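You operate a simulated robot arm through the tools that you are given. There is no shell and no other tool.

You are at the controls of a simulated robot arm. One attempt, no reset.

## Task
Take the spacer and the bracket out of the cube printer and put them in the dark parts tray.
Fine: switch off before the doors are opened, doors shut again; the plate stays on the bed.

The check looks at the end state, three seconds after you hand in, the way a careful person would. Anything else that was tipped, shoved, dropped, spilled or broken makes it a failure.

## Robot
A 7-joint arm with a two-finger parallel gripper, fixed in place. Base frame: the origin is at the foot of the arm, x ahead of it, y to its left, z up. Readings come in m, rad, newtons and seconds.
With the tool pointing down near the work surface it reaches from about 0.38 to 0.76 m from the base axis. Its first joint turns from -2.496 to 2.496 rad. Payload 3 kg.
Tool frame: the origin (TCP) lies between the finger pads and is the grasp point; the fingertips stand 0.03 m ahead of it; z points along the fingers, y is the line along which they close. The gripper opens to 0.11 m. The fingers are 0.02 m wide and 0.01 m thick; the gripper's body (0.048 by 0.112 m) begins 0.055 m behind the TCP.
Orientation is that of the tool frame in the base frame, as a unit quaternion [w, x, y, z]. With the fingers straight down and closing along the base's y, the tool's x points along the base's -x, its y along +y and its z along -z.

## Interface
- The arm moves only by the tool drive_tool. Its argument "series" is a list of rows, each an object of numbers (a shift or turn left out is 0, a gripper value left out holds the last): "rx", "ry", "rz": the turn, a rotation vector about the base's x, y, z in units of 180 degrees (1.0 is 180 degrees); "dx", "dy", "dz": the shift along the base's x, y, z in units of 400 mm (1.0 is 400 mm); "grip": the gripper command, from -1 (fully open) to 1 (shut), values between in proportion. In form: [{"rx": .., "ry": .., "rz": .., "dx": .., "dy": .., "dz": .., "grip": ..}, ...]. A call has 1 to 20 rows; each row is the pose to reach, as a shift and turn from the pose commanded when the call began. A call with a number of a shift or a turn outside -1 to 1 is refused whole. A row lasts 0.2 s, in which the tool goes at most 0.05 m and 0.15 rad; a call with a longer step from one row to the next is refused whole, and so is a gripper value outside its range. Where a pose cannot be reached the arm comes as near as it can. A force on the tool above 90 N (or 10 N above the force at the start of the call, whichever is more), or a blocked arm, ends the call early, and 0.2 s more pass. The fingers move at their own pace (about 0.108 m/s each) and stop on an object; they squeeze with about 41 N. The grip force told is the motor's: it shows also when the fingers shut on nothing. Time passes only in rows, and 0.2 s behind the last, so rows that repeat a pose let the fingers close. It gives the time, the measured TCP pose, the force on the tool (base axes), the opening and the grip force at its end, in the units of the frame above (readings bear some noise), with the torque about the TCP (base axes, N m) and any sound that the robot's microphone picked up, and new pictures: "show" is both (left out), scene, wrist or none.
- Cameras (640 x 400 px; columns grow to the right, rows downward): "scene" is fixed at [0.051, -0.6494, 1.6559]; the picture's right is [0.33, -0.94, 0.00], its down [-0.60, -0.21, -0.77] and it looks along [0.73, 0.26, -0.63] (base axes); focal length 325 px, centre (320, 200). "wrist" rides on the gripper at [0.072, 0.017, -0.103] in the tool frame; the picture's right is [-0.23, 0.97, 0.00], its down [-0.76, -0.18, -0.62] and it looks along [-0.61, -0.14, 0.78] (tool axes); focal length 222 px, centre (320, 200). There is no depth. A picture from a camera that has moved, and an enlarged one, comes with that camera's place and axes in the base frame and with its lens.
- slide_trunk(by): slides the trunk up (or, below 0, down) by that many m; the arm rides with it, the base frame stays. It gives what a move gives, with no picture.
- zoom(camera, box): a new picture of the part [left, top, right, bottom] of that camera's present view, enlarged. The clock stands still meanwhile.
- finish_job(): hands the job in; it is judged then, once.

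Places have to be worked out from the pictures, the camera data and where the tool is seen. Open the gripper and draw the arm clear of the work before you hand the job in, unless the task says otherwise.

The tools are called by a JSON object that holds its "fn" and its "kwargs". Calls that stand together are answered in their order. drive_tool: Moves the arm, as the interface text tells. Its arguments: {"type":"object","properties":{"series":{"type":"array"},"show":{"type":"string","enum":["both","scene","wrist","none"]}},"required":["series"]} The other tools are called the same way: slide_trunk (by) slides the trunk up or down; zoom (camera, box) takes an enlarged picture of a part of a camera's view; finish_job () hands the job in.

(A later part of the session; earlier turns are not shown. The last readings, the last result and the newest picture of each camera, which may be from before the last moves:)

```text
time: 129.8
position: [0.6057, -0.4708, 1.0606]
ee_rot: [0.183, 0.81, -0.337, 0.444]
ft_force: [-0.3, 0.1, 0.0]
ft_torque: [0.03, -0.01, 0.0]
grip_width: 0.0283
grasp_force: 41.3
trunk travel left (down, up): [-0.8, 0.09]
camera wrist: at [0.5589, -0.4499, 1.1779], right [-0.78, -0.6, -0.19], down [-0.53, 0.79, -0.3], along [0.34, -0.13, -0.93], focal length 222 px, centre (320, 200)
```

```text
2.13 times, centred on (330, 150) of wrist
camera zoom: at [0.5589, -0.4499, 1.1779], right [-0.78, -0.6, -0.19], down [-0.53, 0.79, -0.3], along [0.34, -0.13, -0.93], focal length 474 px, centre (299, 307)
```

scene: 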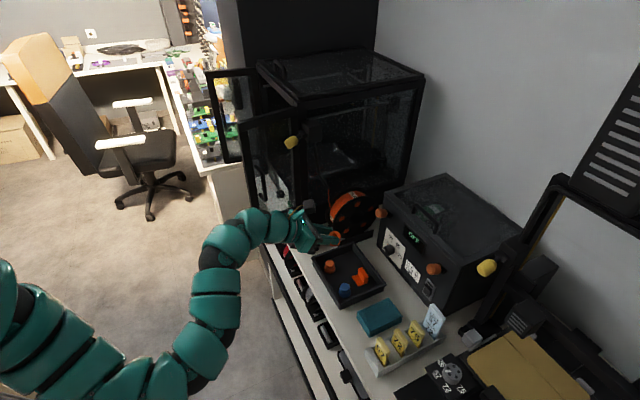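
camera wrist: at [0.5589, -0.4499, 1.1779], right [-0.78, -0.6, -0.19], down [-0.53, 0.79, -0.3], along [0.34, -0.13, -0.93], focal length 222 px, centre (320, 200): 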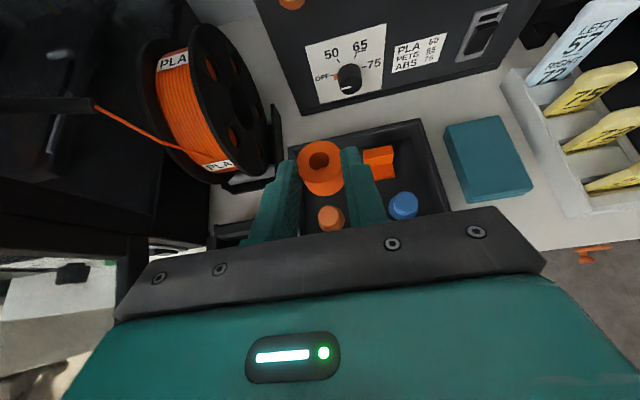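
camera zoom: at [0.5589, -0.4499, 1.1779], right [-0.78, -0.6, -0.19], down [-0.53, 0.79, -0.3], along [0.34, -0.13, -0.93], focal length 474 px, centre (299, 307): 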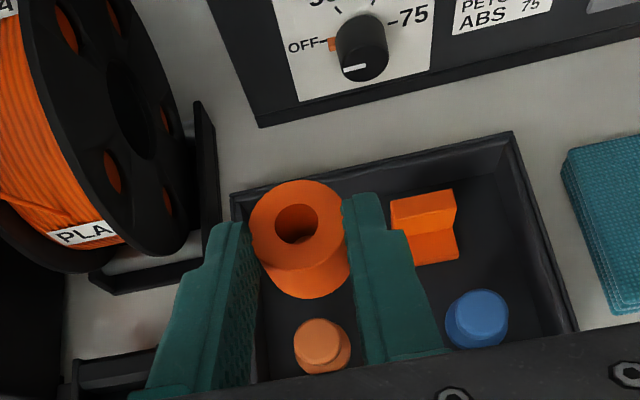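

The view is clear, with free space rear-left of the tray. I move above it and lower.

{"fn": "drive_tool", "kwargs": {"series": [{"dx": 0.05, "dy": -0.056, "dz": -0.03}, {"dx": 0.1, "dy": -0.11, "dz": -0.08}, {"dx": 0.1121, "dy": -0.1241, "dz": -0.16}, {"dx": 0.1121, "dy": -0.1241, "dz": -0.22}, {"dx": 0.1121, "dy": -0.1241, "dz": -0.27}, {"dx": 0.1121, "dy": -0.1241, "dz": -0.3}]}}

{"fn": "zoom", "kwargs": {"camera": "wrist", "box": [180, 60, 480, 240]}}

{"fn": "zoom", "kwargs": {"camera": "scene", "box": [270, 190, 430, 320]}}

```text
time: 131.2
position: [0.6506, -0.5217, 0.9395]
ee_rot: [0.183, 0.81, -0.336, 0.444]
ft_force: [0.2, -0.3, -1.0]
ft_torque: [0.0, 0.01, 0.01]
grip_width: 0.0285
grasp_force: 40.6
trunk travel left (down, up): [-0.8, 0.09]
camera wrist: at [0.6032, -0.4998, 1.0565], right [-0.77, -0.6, -0.19], down [-0.53, 0.79, -0.31], along [0.34, -0.13, -0.93], focal length 222 px, centre (320, 200)
```

scene: 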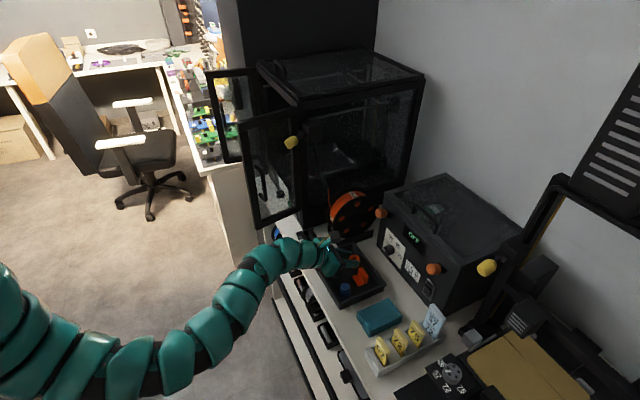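
wrist: 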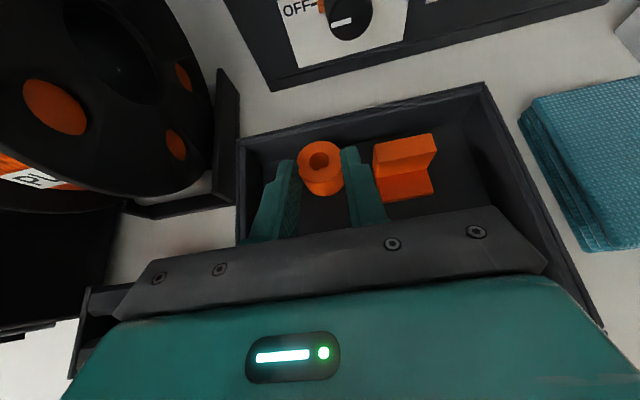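

```text
2.13 times, centred on (330, 150) of wrist
camera zoom: at [0.6032, -0.4998, 1.0565], right [-0.77, -0.6, -0.19], down [-0.53, 0.79, -0.31], along [0.34, -0.13, -0.93], focal length 474 px, centre (299, 307)
```

zoom: 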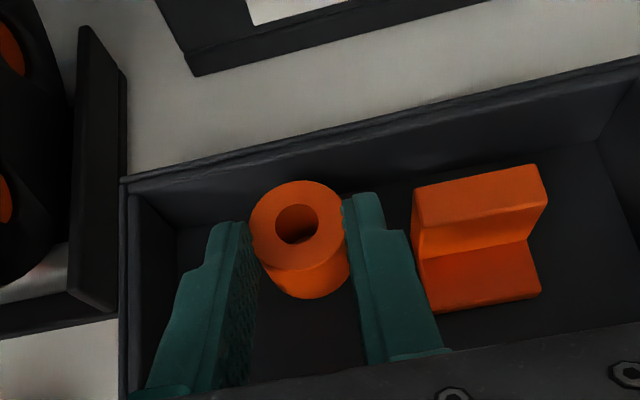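

```text
3.08 times, centred on (350, 255) of scene
camera zoom: at [0.051, -0.6494, 1.6559], right [0.33, -0.94, 0.0], down [-0.6, -0.21, -0.77], along [0.73, 0.26, -0.63], focal length 999 px, centre (228, 31)
```

zoom: 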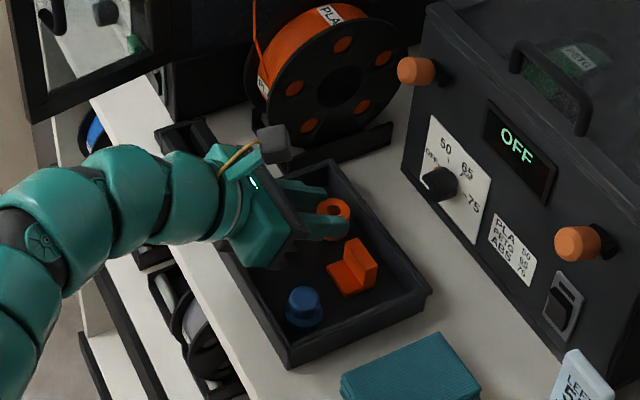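

A last 4 mm down, then I release to about 4.2 cm opening.

{"fn": "drive_tool", "kwargs": {"series": [{"dz": -0.006}, {"dz": -0.012}, {"dz": -0.012, "grip": 0.45}, {"dz": -0.012, "grip": 0.25}, {"dz": -0.012, "grip": 0.25}], "show": "wrist"}}

{"fn": "zoom", "kwargs": {"camera": "wrist", "box": [180, 60, 480, 240]}}

```text
time: 132.4
position: [0.6506, -0.521, 0.9352]
ee_rot: [0.183, 0.81, -0.336, 0.445]
ft_force: [-0.2, -1.1, -0.2]
ft_torque: [0.0, 0.03, -0.01]
grip_width: 0.0412
grasp_force: 0.0
trunk travel left (down, up): [-0.8, 0.09]
camera wrist: at [0.6035, -0.4993, 1.0524], right [-0.77, -0.6, -0.19], down [-0.54, 0.79, -0.31], along [0.34, -0.13, -0.93], focal length 222 px, centre (320, 200)
```

wrist: 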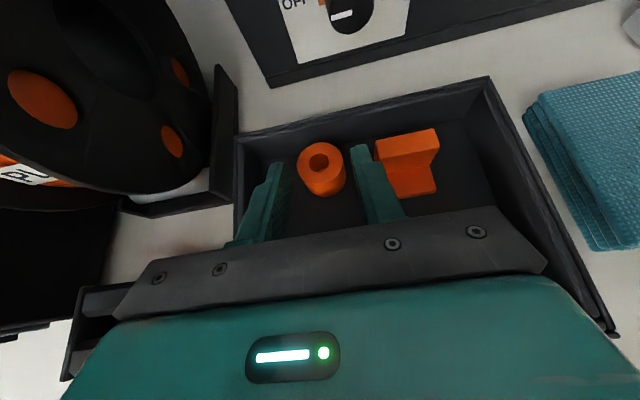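

```text
2.13 times, centred on (330, 150) of wrist
camera zoom: at [0.6035, -0.4993, 1.0524], right [-0.77, -0.6, -0.19], down [-0.54, 0.79, -0.31], along [0.34, -0.13, -0.93], focal length 474 px, centre (299, 307)
```

zoom: 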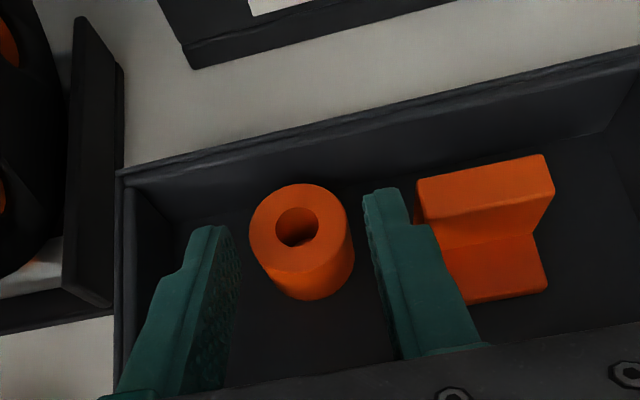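

The spacer rests in the tray. I lift straight up and back off, levelling the tool.

{"fn": "drive_tool", "kwargs": {"series": [{"dz": 0.05}, {"dz": 0.13}, {"dz": 0.23}, {"dz": 0.32}, {"dz": 0.38, "rx": -0.022, "ry": -0.022, "dx": -0.03, "dy": 0.03}, {"dz": 0.4, "rx": -0.044, "ry": -0.044, "dx": -0.08, "dy": 0.08}, {"dz": 0.4, "rx": -0.066, "ry": -0.066, "dx": -0.13, "dy": 0.13}, {"dz": 0.4, "rx": -0.088, "ry": -0.088, "dx": -0.18, "dy": 0.18}, {"dz": 0.4, "rx": -0.11, "ry": -0.11, "dx": -0.22, "dy": 0.22}, {"dz": 0.4, "rx": -0.1304, "ry": -0.1304, "dx": -0.26, "dy": 0.26}]}}

{"fn": "zoom", "kwargs": {"camera": "scene", "box": [270, 190, 430, 320]}}

{"fn": "zoom", "kwargs": {"camera": "scene", "box": [190, 50, 430, 220]}}

```text
time: 134.6
position: [0.5472, -0.4164, 1.0975]
ee_rot: [0.271, 0.649, -0.27, 0.658]
ft_force: [-0.5, -0.4, 0.0]
ft_torque: [-0.06, 0.03, 0.01]
grip_width: 0.0412
grasp_force: 0.2
trunk travel left (down, up): [-0.8, 0.09]
camera wrist: at [0.4594, -0.3559, 1.1695], right [-0.69, -0.69, -0.23], down [-0.31, 0.56, -0.77], along [0.66, -0.46, -0.6], focal length 222 px, centre (320, 200)
```

scene: 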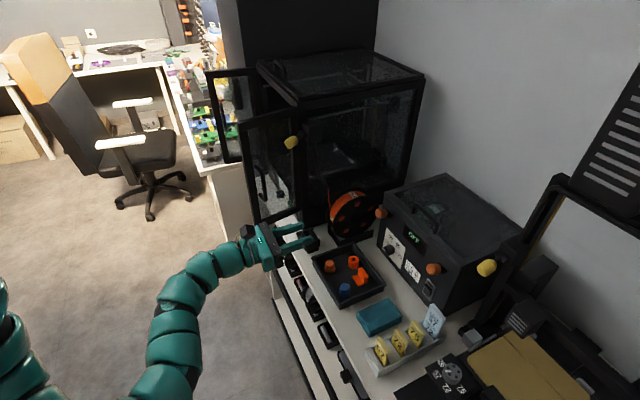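
wrist: 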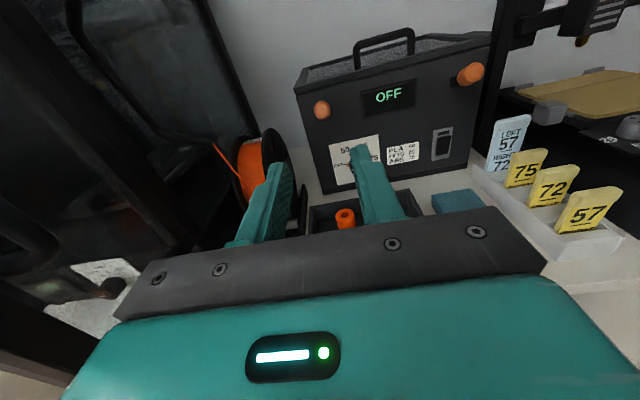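

```text
3.08 times, centred on (350, 255) of scene
camera zoom: at [0.051, -0.6494, 1.6559], right [0.33, -0.94, 0.0], down [-0.6, -0.21, -0.77], along [0.73, 0.26, -0.63], focal length 999 px, centre (228, 31)
```

zoom: 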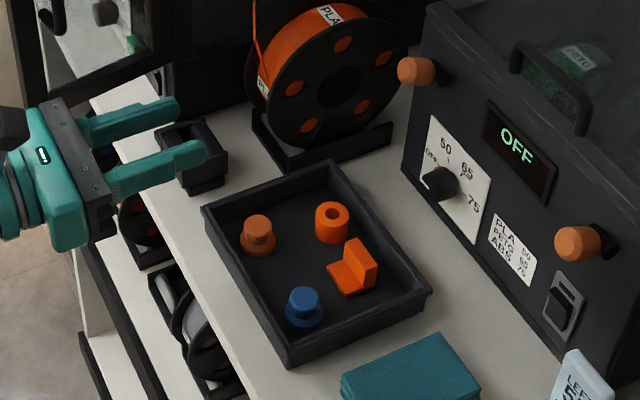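

```text
2.35 times, centred on (310, 135) of scene
camera zoom: at [0.051, -0.6494, 1.6559], right [0.33, -0.94, 0.0], down [-0.6, -0.21, -0.77], along [0.73, 0.26, -0.63], focal length 764 px, centre (344, 353)
```

zoom: 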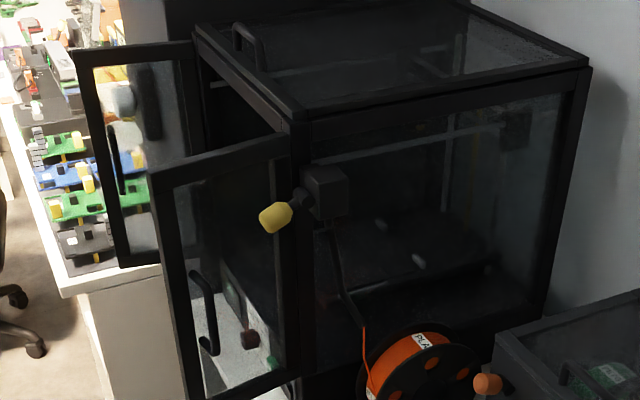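

Both parts are in the tray with the pegs upright, and the doors are still open. I'll push the right door shut from its outer side below the handle, so I close the gripper and position beside it.

{"fn": "slide_trunk", "kwargs": {"by": -0.05}}

{"fn": "drive_tool", "kwargs": {"series": [{"dx": -0.03, "dy": 0.05, "grip": 1}, {"dx": -0.03, "dy": 0.11}, {"dx": 0.0, "dy": 0.16}, {"dx": 0.05, "dy": 0.2}, {"dx": 0.08, "dy": 0.23}, {"dx": 0.1, "dy": 0.25}]}}

{"fn": "zoom", "kwargs": {"camera": "scene", "box": [200, 80, 360, 260]}}

```text
time: 135.5
position: [0.5465, -0.4165, 1.0479]
ee_rot: [0.27, 0.649, -0.269, 0.658]
ft_force: [-0.9, -0.4, 0.2]
ft_torque: [-0.02, 0.01, -0.03]
grip_width: 0.0412
grasp_force: 0.1
trunk travel left (down, up): [-0.75, 0.14]
```

```text
time: 136.9
position: [0.5873, -0.3178, 1.0481]
ee_rot: [0.271, 0.649, -0.269, 0.658]
ft_force: [-0.6, 0.4, 0.3]
ft_torque: [0.05, -0.01, -0.01]
grip_width: 0.0
grasp_force: 36.8
trunk travel left (down, up): [-0.75, 0.14]
camera wrist: at [0.4998, -0.2562, 1.1189], right [-0.69, -0.69, -0.23], down [-0.31, 0.56, -0.77], along [0.66, -0.46, -0.6], focal length 222 px, centre (320, 200)
```

scene: 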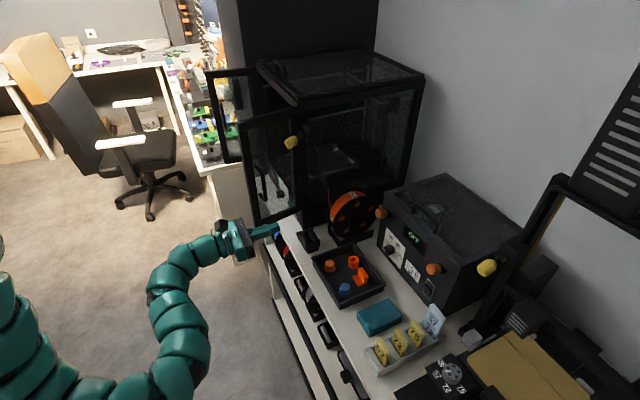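
wrist: 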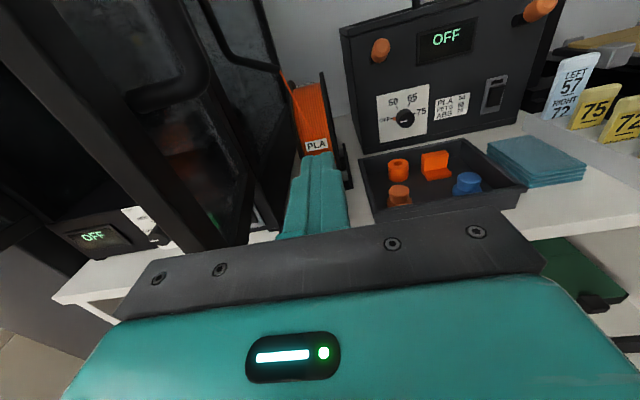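

```text
2.22 times, centred on (280, 170) of scene
camera zoom: at [0.051, -0.6494, 1.6559], right [0.33, -0.94, 0.0], down [-0.6, -0.21, -0.77], along [0.73, 0.26, -0.63], focal length 722 px, centre (409, 267)
```

zoom: 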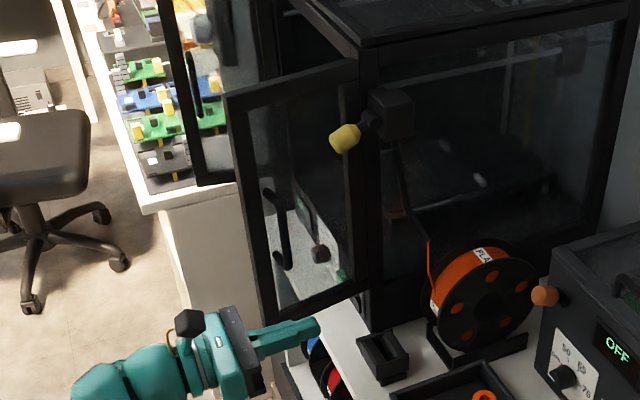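

The fingers are beside the right door's outer face, below the handle. I push the door along its closing arc to about 45° first.

{"fn": "drive_tool", "kwargs": {"series": [{"dx": 0.07, "dy": 0.072}, {"dx": 0.1409, "dy": 0.1462}, {"dx": 0.17, "dy": 0.175}, {"dx": 0.205, "dy": 0.207}, {"dx": 0.2383, "dy": 0.2383}, {"dx": 0.277, "dy": 0.266}, {"dx": 0.3157, "dy": 0.2938}]}}

{"fn": "zoom", "kwargs": {"camera": "scene", "box": [200, 80, 360, 260]}}

```text
time: 138.5
position: [0.7151, -0.2001, 1.048]
ee_rot: [0.272, 0.649, -0.27, 0.657]
ft_force: [0.4, 1.0, 0.4]
ft_torque: [-0.01, 0.01, 0.02]
grip_width: 0.0
grasp_force: 37.5
trunk travel left (down, up): [-0.75, 0.14]
camera wrist: at [0.6273, -0.1383, 1.1192], right [-0.69, -0.69, -0.23], down [-0.31, 0.56, -0.77], along [0.66, -0.46, -0.6], focal length 222 px, centre (320, 200)
```

scene: 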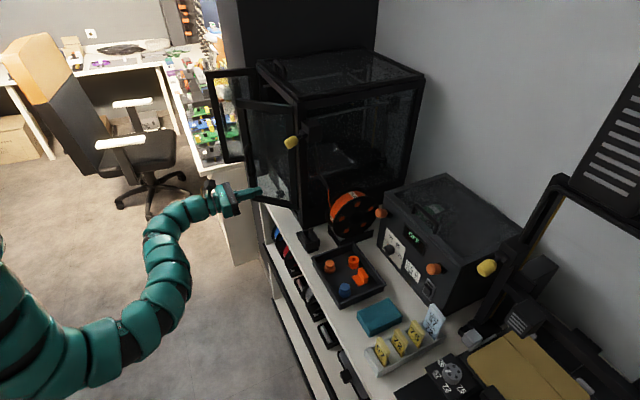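
wrist: 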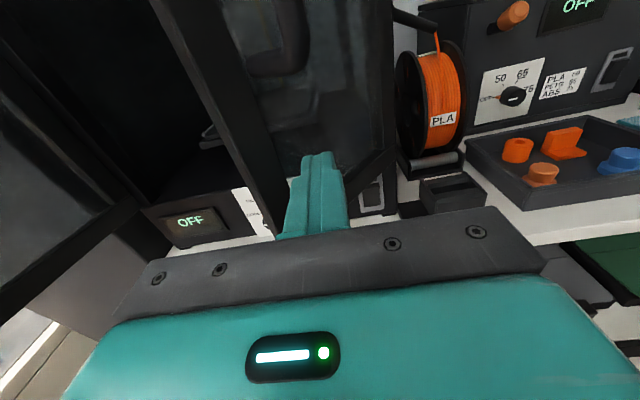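

```text
2.22 times, centred on (280, 170) of scene
camera zoom: at [0.051, -0.6494, 1.6559], right [0.33, -0.94, 0.0], down [-0.6, -0.21, -0.77], along [0.73, 0.26, -0.63], focal length 722 px, centre (409, 267)
```

zoom: 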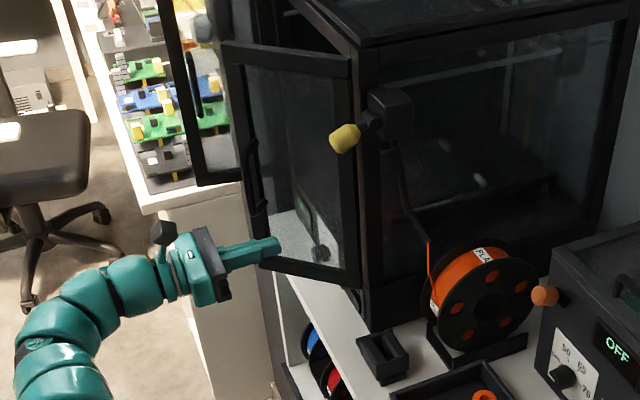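

The door follows smoothly. I continue pushing it shut along the arc, finishing with a straight push.

{"fn": "drive_tool", "kwargs": {"series": [{"dx": 0.046, "dy": 0.008}, {"dx": 0.0921, "dy": 0.0133}, {"dx": 0.137, "dy": 0.003}, {"dx": 0.1816, "dy": -0.0097}, {"dx": 0.21, "dy": -0.022}, {"dx": 0.2367, "dy": -0.0373}, {"dx": 0.25, "dy": -0.046}, {"dx": 0.262, "dy": -0.0548}]}}

{"fn": "zoom", "kwargs": {"camera": "scene", "box": [200, 80, 360, 260]}}

```text
time: 140.3
position: [0.8142, -0.2176, 1.047]
ee_rot: [0.27, 0.65, -0.269, 0.658]
ft_force: [-57.9, 22.2, -20.1]
ft_torque: [0.72, 0.96, -0.89]
grip_width: 0.0
grasp_force: 37.4
trunk travel left (down, up): [-0.75, 0.14]
camera wrist: at [0.7271, -0.1569, 1.1193], right [-0.68, -0.69, -0.23], down [-0.31, 0.56, -0.77], along [0.66, -0.45, -0.6], focal length 222 px, centre (320, 200)
```

scene: 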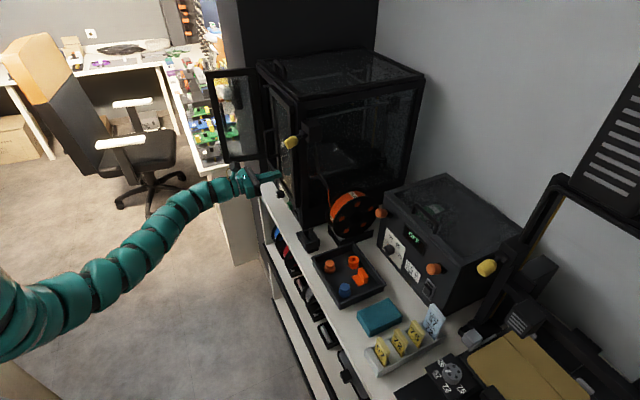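
wrist: 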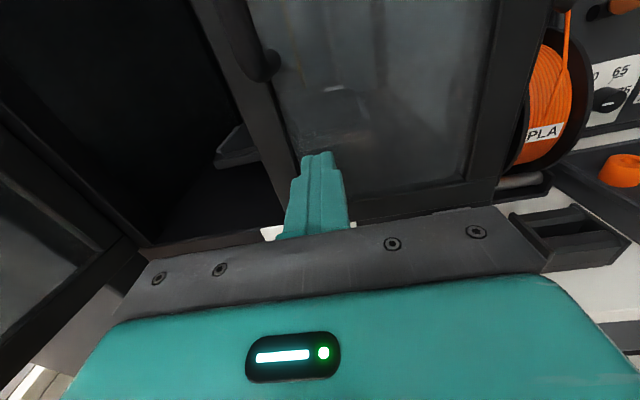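

```text
2.22 times, centred on (280, 170) of scene
camera zoom: at [0.051, -0.6494, 1.6559], right [0.33, -0.94, 0.0], down [-0.6, -0.21, -0.77], along [0.73, 0.26, -0.63], focal length 722 px, centre (409, 267)
```

zoom: 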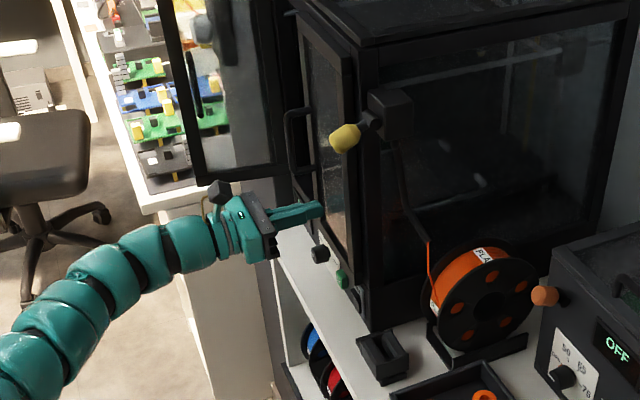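

The right door is pressed shut. I back straight away and check that it stays closed.

{"fn": "drive_tool", "kwargs": {"series": [{"dx": -0.02, "dy": 0.02}, {"dx": -0.07, "dy": 0.07}, {"dx": -0.14, "dy": 0.14}, {"dx": -0.21, "dy": 0.21}, {"dx": -0.28, "dy": 0.28}, {"dx": -0.28, "dy": 0.28, "dz": 0.1}, {"dx": -0.26, "dy": 0.3, "dz": 0.2}, {"dx": -0.24, "dy": 0.32, "dz": 0.3}]}}

{"fn": "zoom", "kwargs": {"camera": "wrist", "box": [100, 0, 480, 230]}}

{"fn": "zoom", "kwargs": {"camera": "scene", "box": [180, 50, 340, 230]}}

```text
time: 142.1
position: [0.7231, -0.0902, 1.1687]
ee_rot: [0.27, 0.649, -0.269, 0.658]
ft_force: [1.1, -0.7, -0.2]
ft_torque: [0.04, -0.01, -0.03]
grip_width: 0.0
grasp_force: 37.6
trunk travel left (down, up): [-0.75, 0.14]
camera wrist: at [0.6363, -0.0299, 1.2407], right [-0.68, -0.69, -0.23], down [-0.31, 0.56, -0.77], along [0.66, -0.45, -0.6], focal length 222 px, centre (320, 200)
```

scene: 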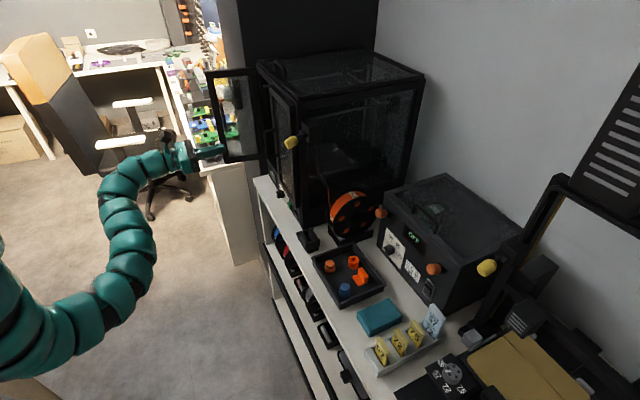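
wrist: 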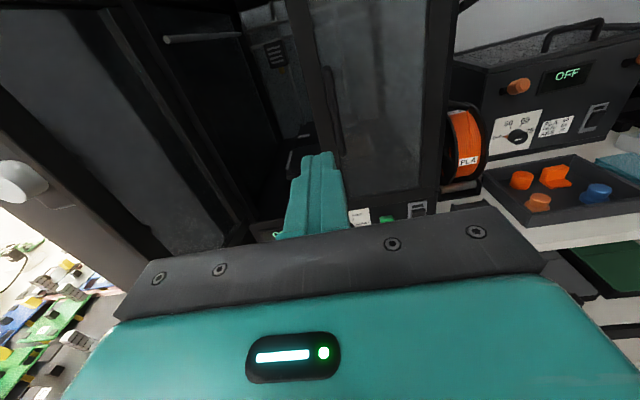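

```text
1.68 times, centred on (290, 115) of wrist
camera zoom: at [0.6363, -0.0299, 1.2407], right [-0.68, -0.69, -0.23], down [-0.31, 0.56, -0.77], along [0.66, -0.45, -0.6], focal length 374 px, centre (370, 343)
```

zoom: 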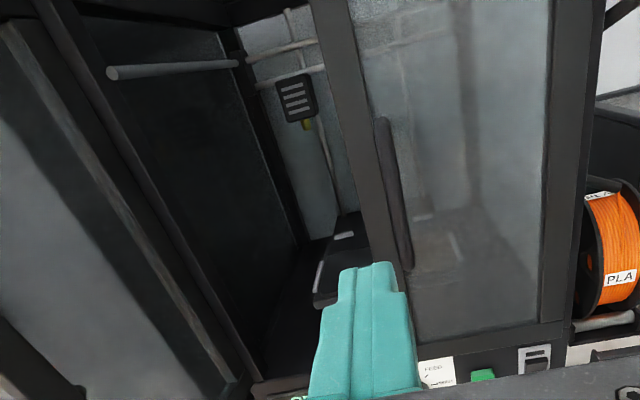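

```text
2.22 times, centred on (260, 140) of scene
camera zoom: at [0.051, -0.6494, 1.6559], right [0.33, -0.94, 0.0], down [-0.6, -0.21, -0.77], along [0.73, 0.26, -0.63], focal length 722 px, centre (453, 333)
```

zoom: 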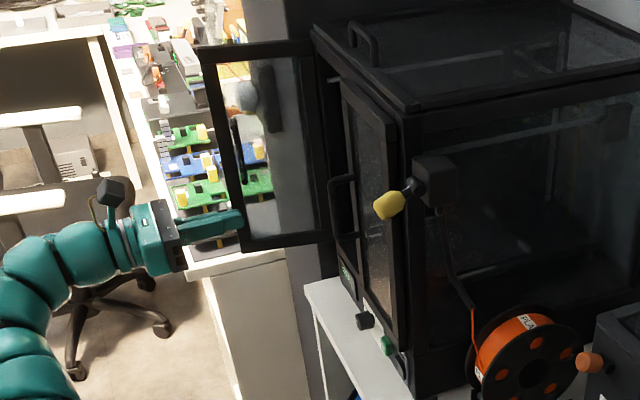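

The right door is closed. The left door is at about 105°, its free edge near (n .62, u .67). I'll swing around to its outer side, below the handle, with the tool turned toward -20°.

{"fn": "drive_tool", "kwargs": {"series": [{"dx": 0.03, "dy": 0.06, "dz": -0.04, "rz": 0.02}, {"dx": 0.07, "dy": 0.13, "dz": -0.08, "rz": 0.045}, {"dx": 0.11, "dy": 0.2, "dz": -0.12, "rz": 0.07}, {"dx": 0.16, "dy": 0.27, "dz": -0.17, "rz": 0.095}, {"dx": 0.2075, "dy": 0.3313, "dz": -0.22, "rz": 0.12}, {"dx": 0.27, "dy": 0.39, "dz": -0.25, "rz": 0.139}, {"dx": 0.33, "dy": 0.45, "dz": -0.28, "rz": 0.139}, {"dx": 0.39, "dy": 0.51, "dz": -0.302, "rz": 0.139}, {"dx": 0.4285, "dy": 0.5523, "dz": -0.302, "rz": 0.139}]}}

{"fn": "zoom", "kwargs": {"camera": "scene", "box": [160, 50, 320, 230]}}

```text
time: 144.1
position: [0.8681, 0.1032, 1.0538]
ee_rot: [0.12, 0.692, -0.122, 0.702]
ft_force: [-0.8, -0.5, -0.3]
ft_torque: [-0.06, -0.06, 0.05]
grip_width: 0.0001
grasp_force: 38.1
out of reach, approached as far as the arm can: row 8, 9
trunk travel left (down, up): [-0.75, 0.14]
camera wrist: at [0.763, 0.1216, 1.1254], right [-0.33, -0.92, -0.23], down [-0.52, 0.38, -0.77], along [0.79, -0.13, -0.6], focal length 222 px, centre (320, 200)
```

scene: 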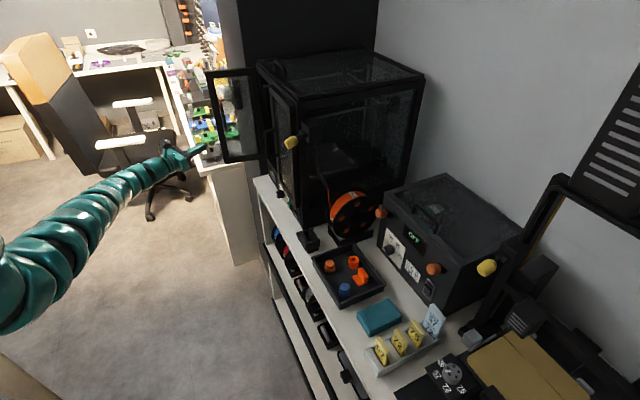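
wrist: 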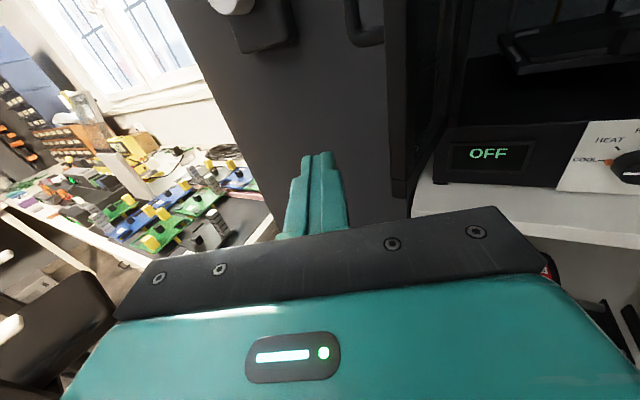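

```text
2.22 times, centred on (240, 140) of scene
camera zoom: at [0.051, -0.6494, 1.6559], right [0.33, -0.94, 0.0], down [-0.6, -0.21, -0.77], along [0.73, 0.26, -0.63], focal length 722 px, centre (498, 333)
```

zoom: 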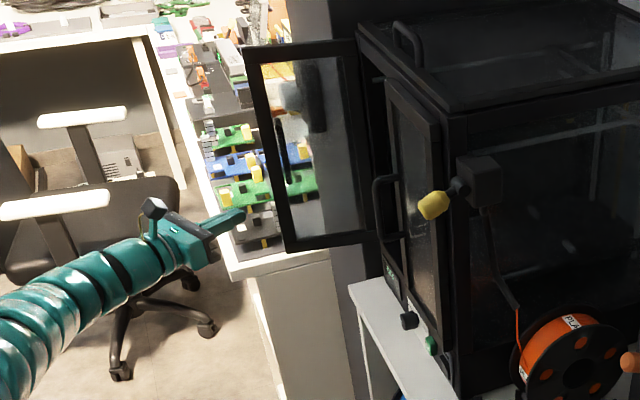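

The finger is left of the door's free edge. I move forward alongside its outer face.

{"fn": "drive_tool", "kwargs": {"series": [{"dx": 0.055, "dy": -0.04}, {"dx": 0.11, "dy": -0.08}, {"dx": 0.1644, "dy": -0.1184}]}}

{"fn": "zoom", "kwargs": {"camera": "scene", "box": [160, 50, 320, 230]}}

```text
time: 144.9
position: [0.8954, 0.0671, 1.0721]
ee_rot: [0.122, 0.693, -0.122, 0.7]
ft_force: [0.4, -0.6, 0.4]
ft_torque: [0.02, 0.01, -0.02]
grip_width: 0.0
grasp_force: 37.8
out of reach, approached as far as the arm can: row 1, 2, 3
trunk travel left (down, up): [-0.75, 0.14]
camera wrist: at [0.7898, 0.0859, 1.1441], right [-0.33, -0.92, -0.23], down [-0.52, 0.38, -0.77], along [0.79, -0.13, -0.6], focal length 222 px, centre (320, 200)
```

scene: 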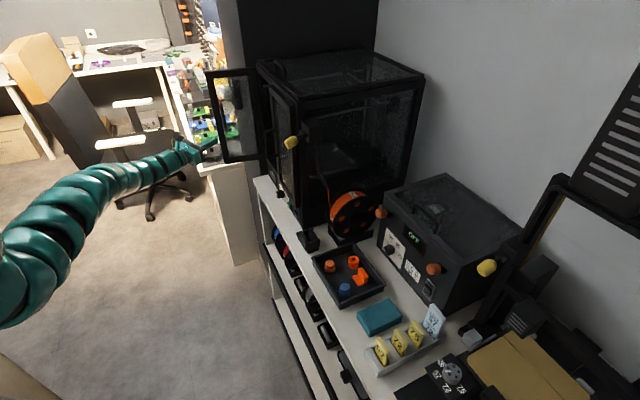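
wrist: 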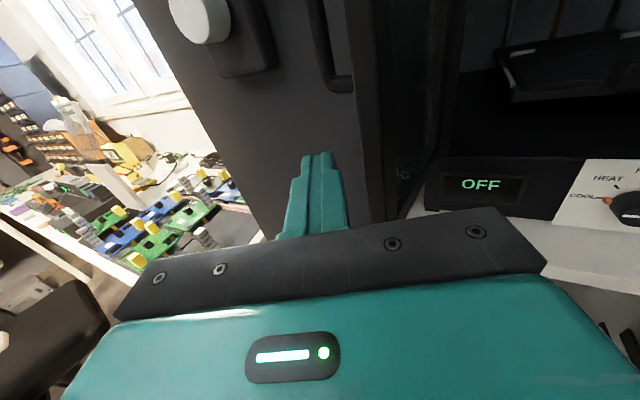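

```text
2.22 times, centred on (240, 140) of scene
camera zoom: at [0.051, -0.6494, 1.6559], right [0.33, -0.94, 0.0], down [-0.6, -0.21, -0.77], along [0.73, 0.26, -0.63], focal length 722 px, centre (498, 333)
```

zoom: 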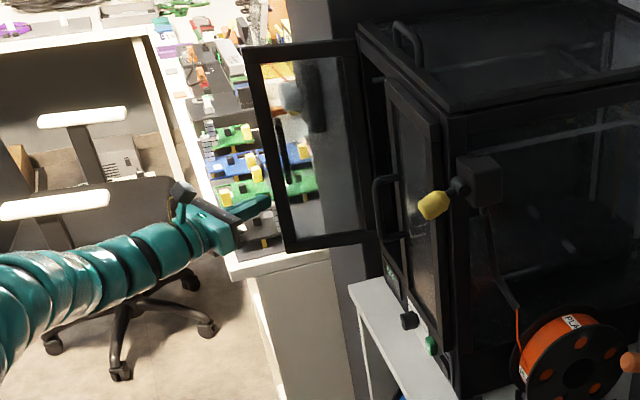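

The posture prefers a higher relative height, so I lower the trunk 0.1 m, then re-approach a bit further left of the door edge.

{"fn": "drive_tool", "kwargs": {"series": [{"dx": -0.06, "dy": 0.06}, {"dx": -0.1, "dy": 0.1}], "show": "none"}}

{"fn": "slide_trunk", "kwargs": {"by": -0.1}}

{"fn": "drive_tool", "kwargs": {"series": [{"dz": 0.06}, {"dz": 0.12, "dx": 0.03, "dy": 0.03}, {"dz": 0.17, "dx": 0.06, "dy": 0.06}]}}

```text
time: 145.5
position: [0.8546, 0.1075, 1.0726]
ee_rot: [0.122, 0.692, -0.123, 0.7]
ft_force: [-0.2, 0.2, 0.1]
ft_torque: [0.01, -0.02, 0.04]
grip_width: 0.0
grasp_force: 38.3
trunk travel left (down, up): [-0.75, 0.14]
```

```text
time: 146.8
position: [0.8532, 0.1087, 0.9735]
ee_rot: [0.122, 0.692, -0.122, 0.701]
ft_force: [-0.8, -0.2, 0.7]
ft_torque: [0.02, 0.02, 0.02]
grip_width: 0.0002
grasp_force: 37.6
trunk travel left (down, up): [-0.65, 0.24]
```

```text
time: 147.6
position: [0.8783, 0.1306, 1.0412]
ee_rot: [0.123, 0.691, -0.123, 0.701]
ft_force: [0.6, 0.3, 0.0]
ft_torque: [0.0, 0.04, 0.02]
grip_width: 0.0
grasp_force: 37.4
trunk travel left (down, up): [-0.65, 0.24]
camera wrist: at [0.7726, 0.1488, 1.1124], right [-0.33, -0.92, -0.23], down [-0.52, 0.38, -0.77], along [0.79, -0.14, -0.6], focal length 222 px, centre (320, 200)
```

scene: 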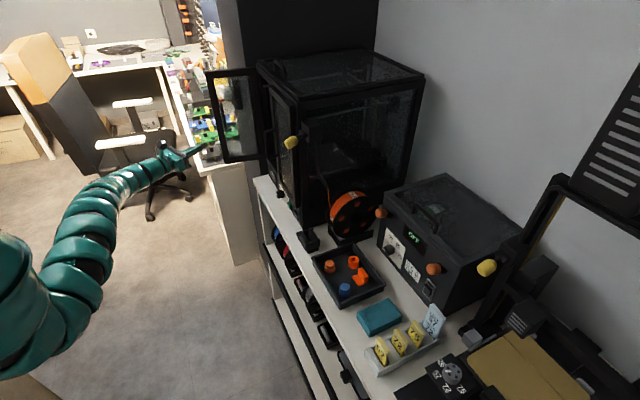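
wrist: 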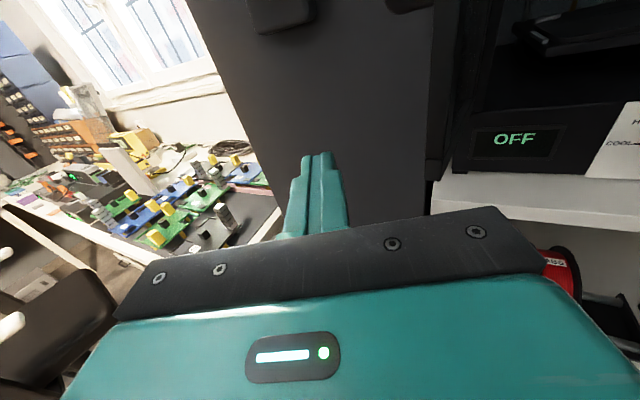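

Reach is good now. I slide forward along the door's outer side.

{"fn": "drive_tool", "kwargs": {"series": [{"dx": 0.06, "dy": -0.054}, {"dx": 0.12, "dy": -0.108}, {"dx": 0.1702, "dy": -0.1526}]}}

{"fn": "zoom", "kwargs": {"camera": "scene", "box": [160, 50, 320, 230]}}

```text
time: 148.4
position: [0.9255, 0.0672, 1.0499]
ee_rot: [0.121, 0.694, -0.12, 0.7]
ft_force: [0.3, -0.4, -0.6]
ft_torque: [0.02, 0.03, 0.03]
grip_width: 0.0
grasp_force: 37.7
out of reach, approached as far as the arm can: row 1, 2, 3
trunk travel left (down, up): [-0.65, 0.24]
camera wrist: at [0.82, 0.0852, 1.1215], right [-0.33, -0.92, -0.23], down [-0.52, 0.38, -0.77], along [0.79, -0.13, -0.6], focal length 222 px, centre (320, 200)
```

scene: 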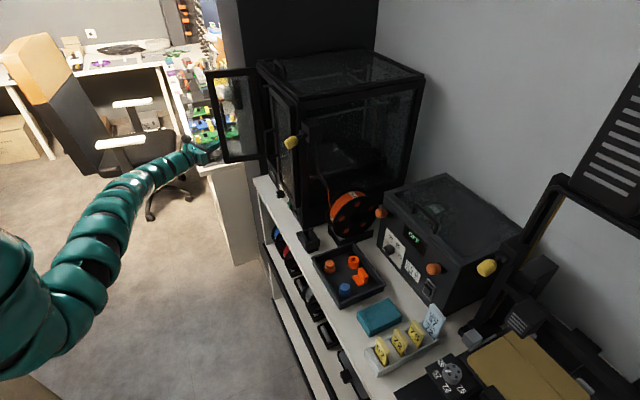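
wrist: 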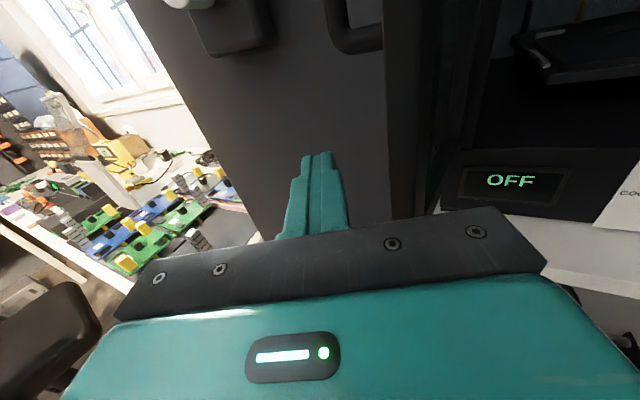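

```text
2.22 times, centred on (240, 140) of scene
camera zoom: at [0.051, -0.6494, 1.6559], right [0.33, -0.94, 0.0], down [-0.6, -0.21, -0.77], along [0.73, 0.26, -0.63], focal length 722 px, centre (498, 333)
```

zoom: 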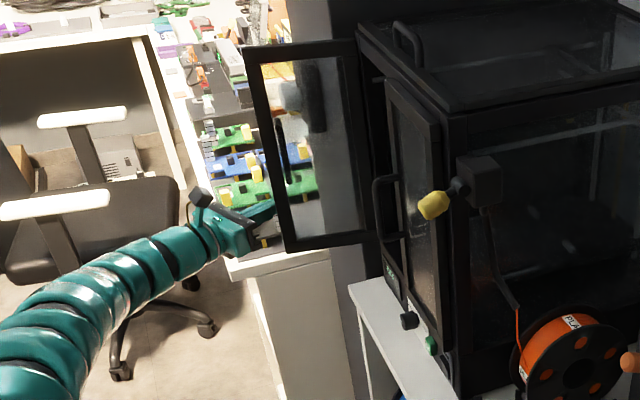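

The fingertip overlaps the door's free edge by about 1 cm on the outside. I push gently toward -u and watch the door.

{"fn": "drive_tool", "kwargs": {"series": [{"dx": -0.015, "dy": -0.025}, {"dx": -0.033, "dy": -0.049}, {"dx": -0.05, "dy": -0.07}, {"dx": -0.0672, "dy": -0.0919}]}}

{"fn": "zoom", "kwargs": {"camera": "scene", "box": [160, 50, 320, 230]}}

```text
time: 149.4
position: [0.896, 0.035, 1.0509]
ee_rot: [0.12, 0.692, -0.12, 0.701]
ft_force: [-5.8, 8.3, -1.4]
ft_torque: [0.02, 0.0, -0.08]
grip_width: 0.0001
grasp_force: 37.8
trunk travel left (down, up): [-0.65, 0.24]
camera wrist: at [0.7912, 0.0542, 1.1225], right [-0.32, -0.92, -0.23], down [-0.52, 0.38, -0.77], along [0.79, -0.13, -0.6], focal length 222 px, centre (320, 200)
```

scene: 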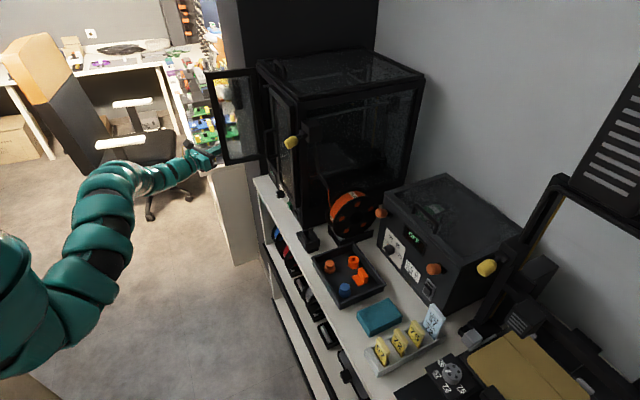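
wrist: 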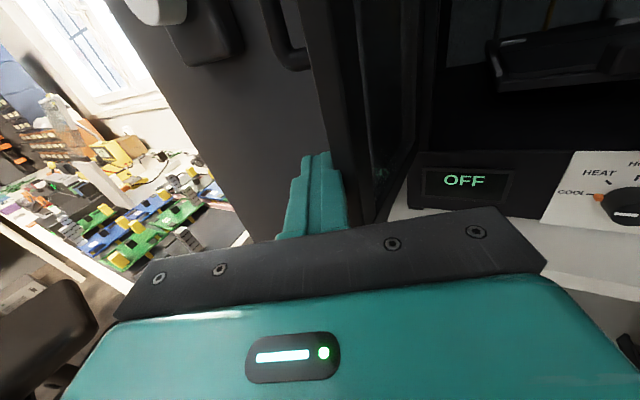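

```text
2.22 times, centred on (240, 140) of scene
camera zoom: at [0.051, -0.6494, 1.6559], right [0.33, -0.94, 0.0], down [-0.6, -0.21, -0.77], along [0.73, 0.26, -0.63], focal length 722 px, centre (498, 333)
```

zoom: 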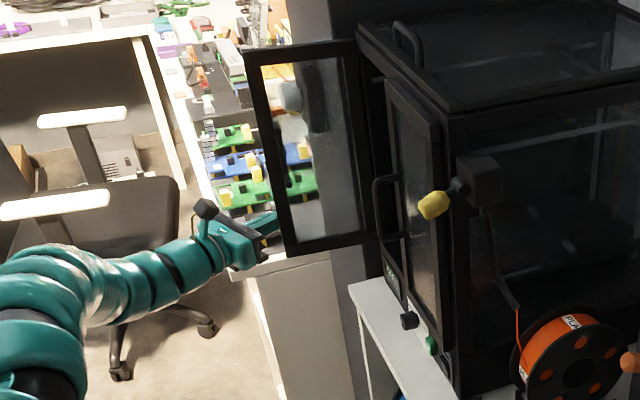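

The fingertip is bearing on the door's edge face rather than getting behind it. Instead I back off, open the gripper to 8 cm and straddle the door's free edge to drag it along its arc.

{"fn": "drive_tool", "kwargs": {"series": [{"dx": -0.03, "dy": 0.03}, {"dx": -0.0884, "dy": 0.0884, "rz": -0.028}, {"dx": -0.0884, "dy": 0.0884, "rz": -0.0556, "grip": -0.4545}, {"dx": -0.0884, "dy": 0.0884, "rz": -0.0556, "grip": -0.4545}, {"dx": -0.0884, "dy": 0.0884, "rz": -0.0556, "grip": -0.4545}]}}

{"fn": "zoom", "kwargs": {"camera": "wrist", "box": [200, 0, 520, 240]}}

{"fn": "zoom", "kwargs": {"camera": "scene", "box": [160, 50, 320, 230]}}

```text
time: 150.6
position: [0.862, 0.0669, 1.0503]
ee_rot: [0.182, 0.679, -0.182, 0.688]
ft_force: [0.4, 0.3, -0.5]
ft_torque: [0.02, 0.01, 0.01]
grip_width: 0.08
grasp_force: 0.1
trunk travel left (down, up): [-0.65, 0.24]
camera wrist: at [0.7618, 0.104, 1.1226], right [-0.48, -0.84, -0.23], down [-0.44, 0.46, -0.77], along [0.76, -0.27, -0.6], focal length 222 px, centre (320, 200)
```

scene: 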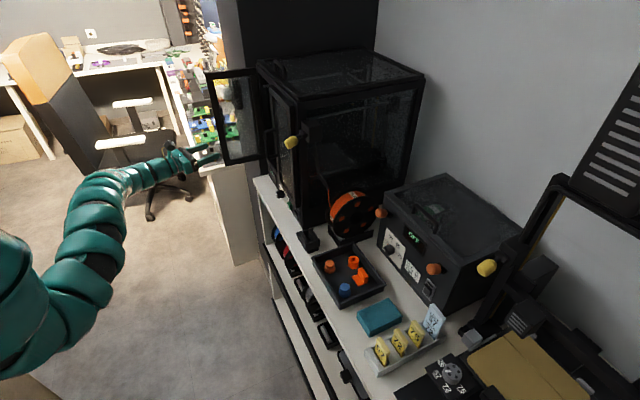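
wrist: 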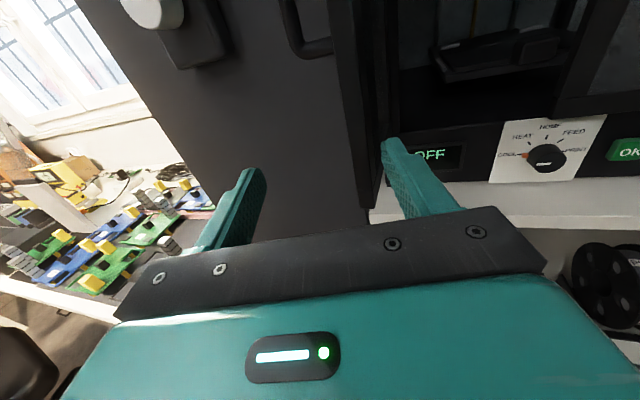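

```text
1.67 times, centred on (360, 120) of wrist
camera zoom: at [0.7618, 0.104, 1.1226], right [-0.48, -0.84, -0.23], down [-0.44, 0.46, -0.77], along [0.76, -0.27, -0.6], focal length 370 px, centre (253, 333)
```

zoom: 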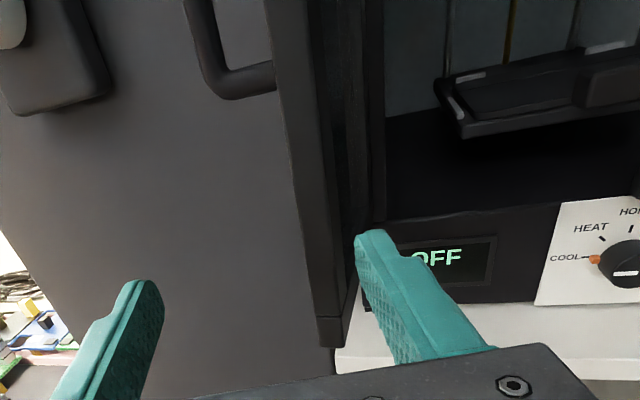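

```text
2.22 times, centred on (240, 140) of scene
camera zoom: at [0.051, -0.6494, 1.6559], right [0.33, -0.94, 0.0], down [-0.6, -0.21, -0.77], along [0.73, 0.26, -0.63], focal length 722 px, centre (498, 333)
```

zoom: 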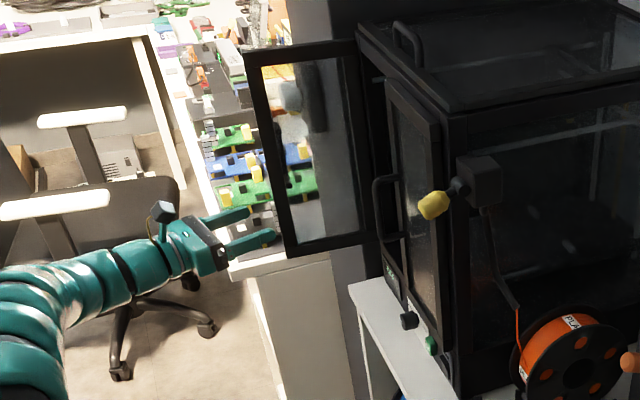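

The door edge (n≈.609, u≈.632–.645) is now between the fingers in view. I centre on it and move forward to straddle it.

{"fn": "drive_tool", "kwargs": {"series": [{"dx": -0.032, "dy": -0.032}, {"dx": 0.02, "dy": -0.084}, {"dx": 0.0742, "dy": -0.1379}]}}

{"fn": "zoom", "kwargs": {"camera": "wrist", "box": [200, 0, 520, 240]}}

```text
time: 151.4
position: [0.8922, 0.012, 1.0505]
ee_rot: [0.182, 0.678, -0.182, 0.688]
ft_force: [0.3, 0.2, -0.1]
ft_torque: [0.04, 0.01, 0.04]
grip_width: 0.0798
grasp_force: 0.0
trunk travel left (down, up): [-0.65, 0.24]
camera wrist: at [0.7916, 0.0481, 1.122], right [-0.48, -0.84, -0.23], down [-0.44, 0.46, -0.77], along [0.76, -0.27, -0.6], focal length 222 px, centre (320, 200)
```

scene: 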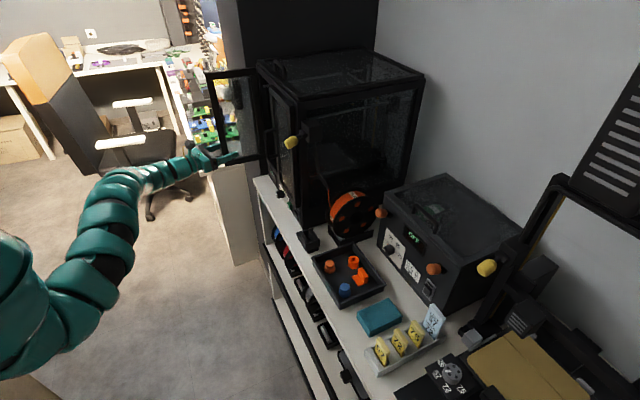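
wrist: 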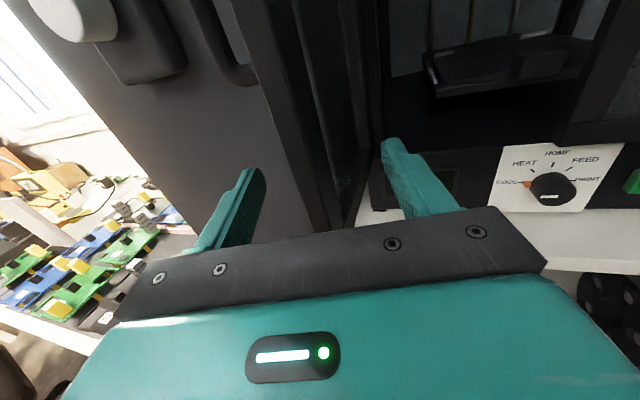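

```text
1.67 times, centred on (360, 120) of wrist
camera zoom: at [0.7916, 0.0481, 1.122], right [-0.48, -0.84, -0.23], down [-0.44, 0.46, -0.77], along [0.76, -0.27, -0.6], focal length 370 px, centre (253, 333)
```

zoom: 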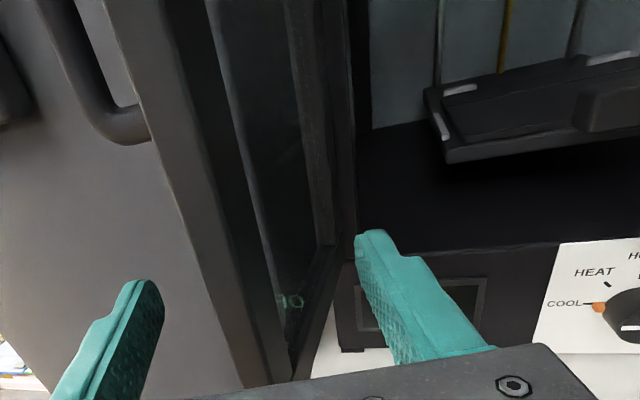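

The fingers straddle the door edge. I drag the door along its closing arc to about 45°.

{"fn": "drive_tool", "kwargs": {"series": [{"dx": -0.035, "dy": -0.03}, {"dx": -0.0693, "dy": -0.0608}, {"dx": -0.1, "dy": -0.085}, {"dx": -0.133, "dy": -0.11}, {"dx": -0.1655, "dy": -0.1365}, {"dx": -0.189, "dy": -0.181}, {"dx": -0.212, "dy": -0.2268}, {"dx": -0.223, "dy": -0.276}, {"dx": -0.2337, "dy": -0.326}]}}

{"fn": "zoom", "kwargs": {"camera": "wrist", "box": [200, 0, 520, 240]}}

```text
time: 153.4
position: [0.8273, -0.1046, 1.0057]
ee_rot: [0.182, 0.678, -0.182, 0.688]
ft_force: [-1.0, 0.0, 0.6]
ft_torque: [-0.01, -0.01, 0.0]
grip_width: 0.0799
grasp_force: 0.0
out of reach, approached as far as the arm can: row 4, 5, 6, 7, 8, 9
trunk travel left (down, up): [-0.65, 0.24]
camera wrist: at [0.7262, -0.0679, 1.0764], right [-0.48, -0.85, -0.23], down [-0.44, 0.46, -0.77], along [0.76, -0.27, -0.6], focal length 222 px, centre (320, 200)
```

scene: 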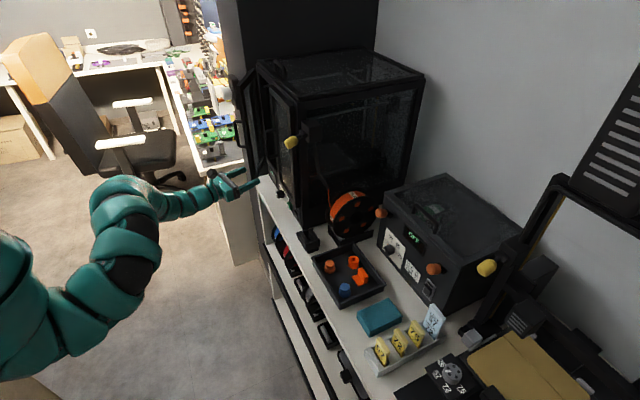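
wrist: 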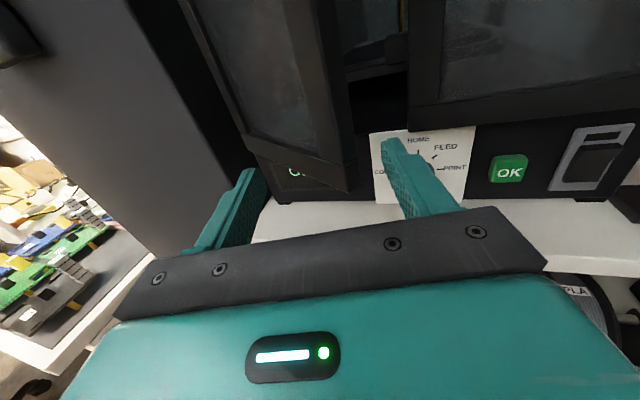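

```text
1.67 times, centred on (360, 120) of wrist
camera zoom: at [0.7262, -0.0679, 1.0764], right [-0.48, -0.85, -0.23], down [-0.44, 0.46, -0.77], along [0.76, -0.27, -0.6], focal length 370 px, centre (253, 333)
```

zoom: 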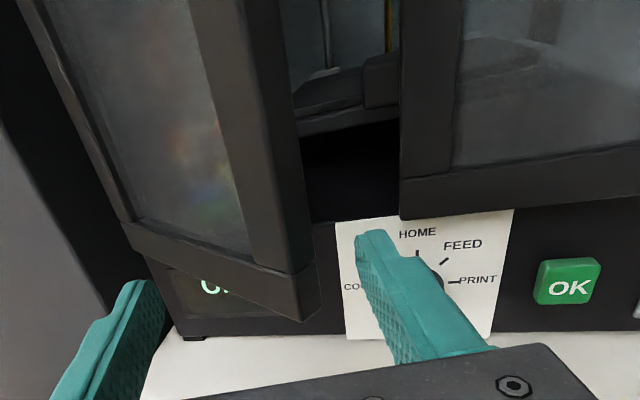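

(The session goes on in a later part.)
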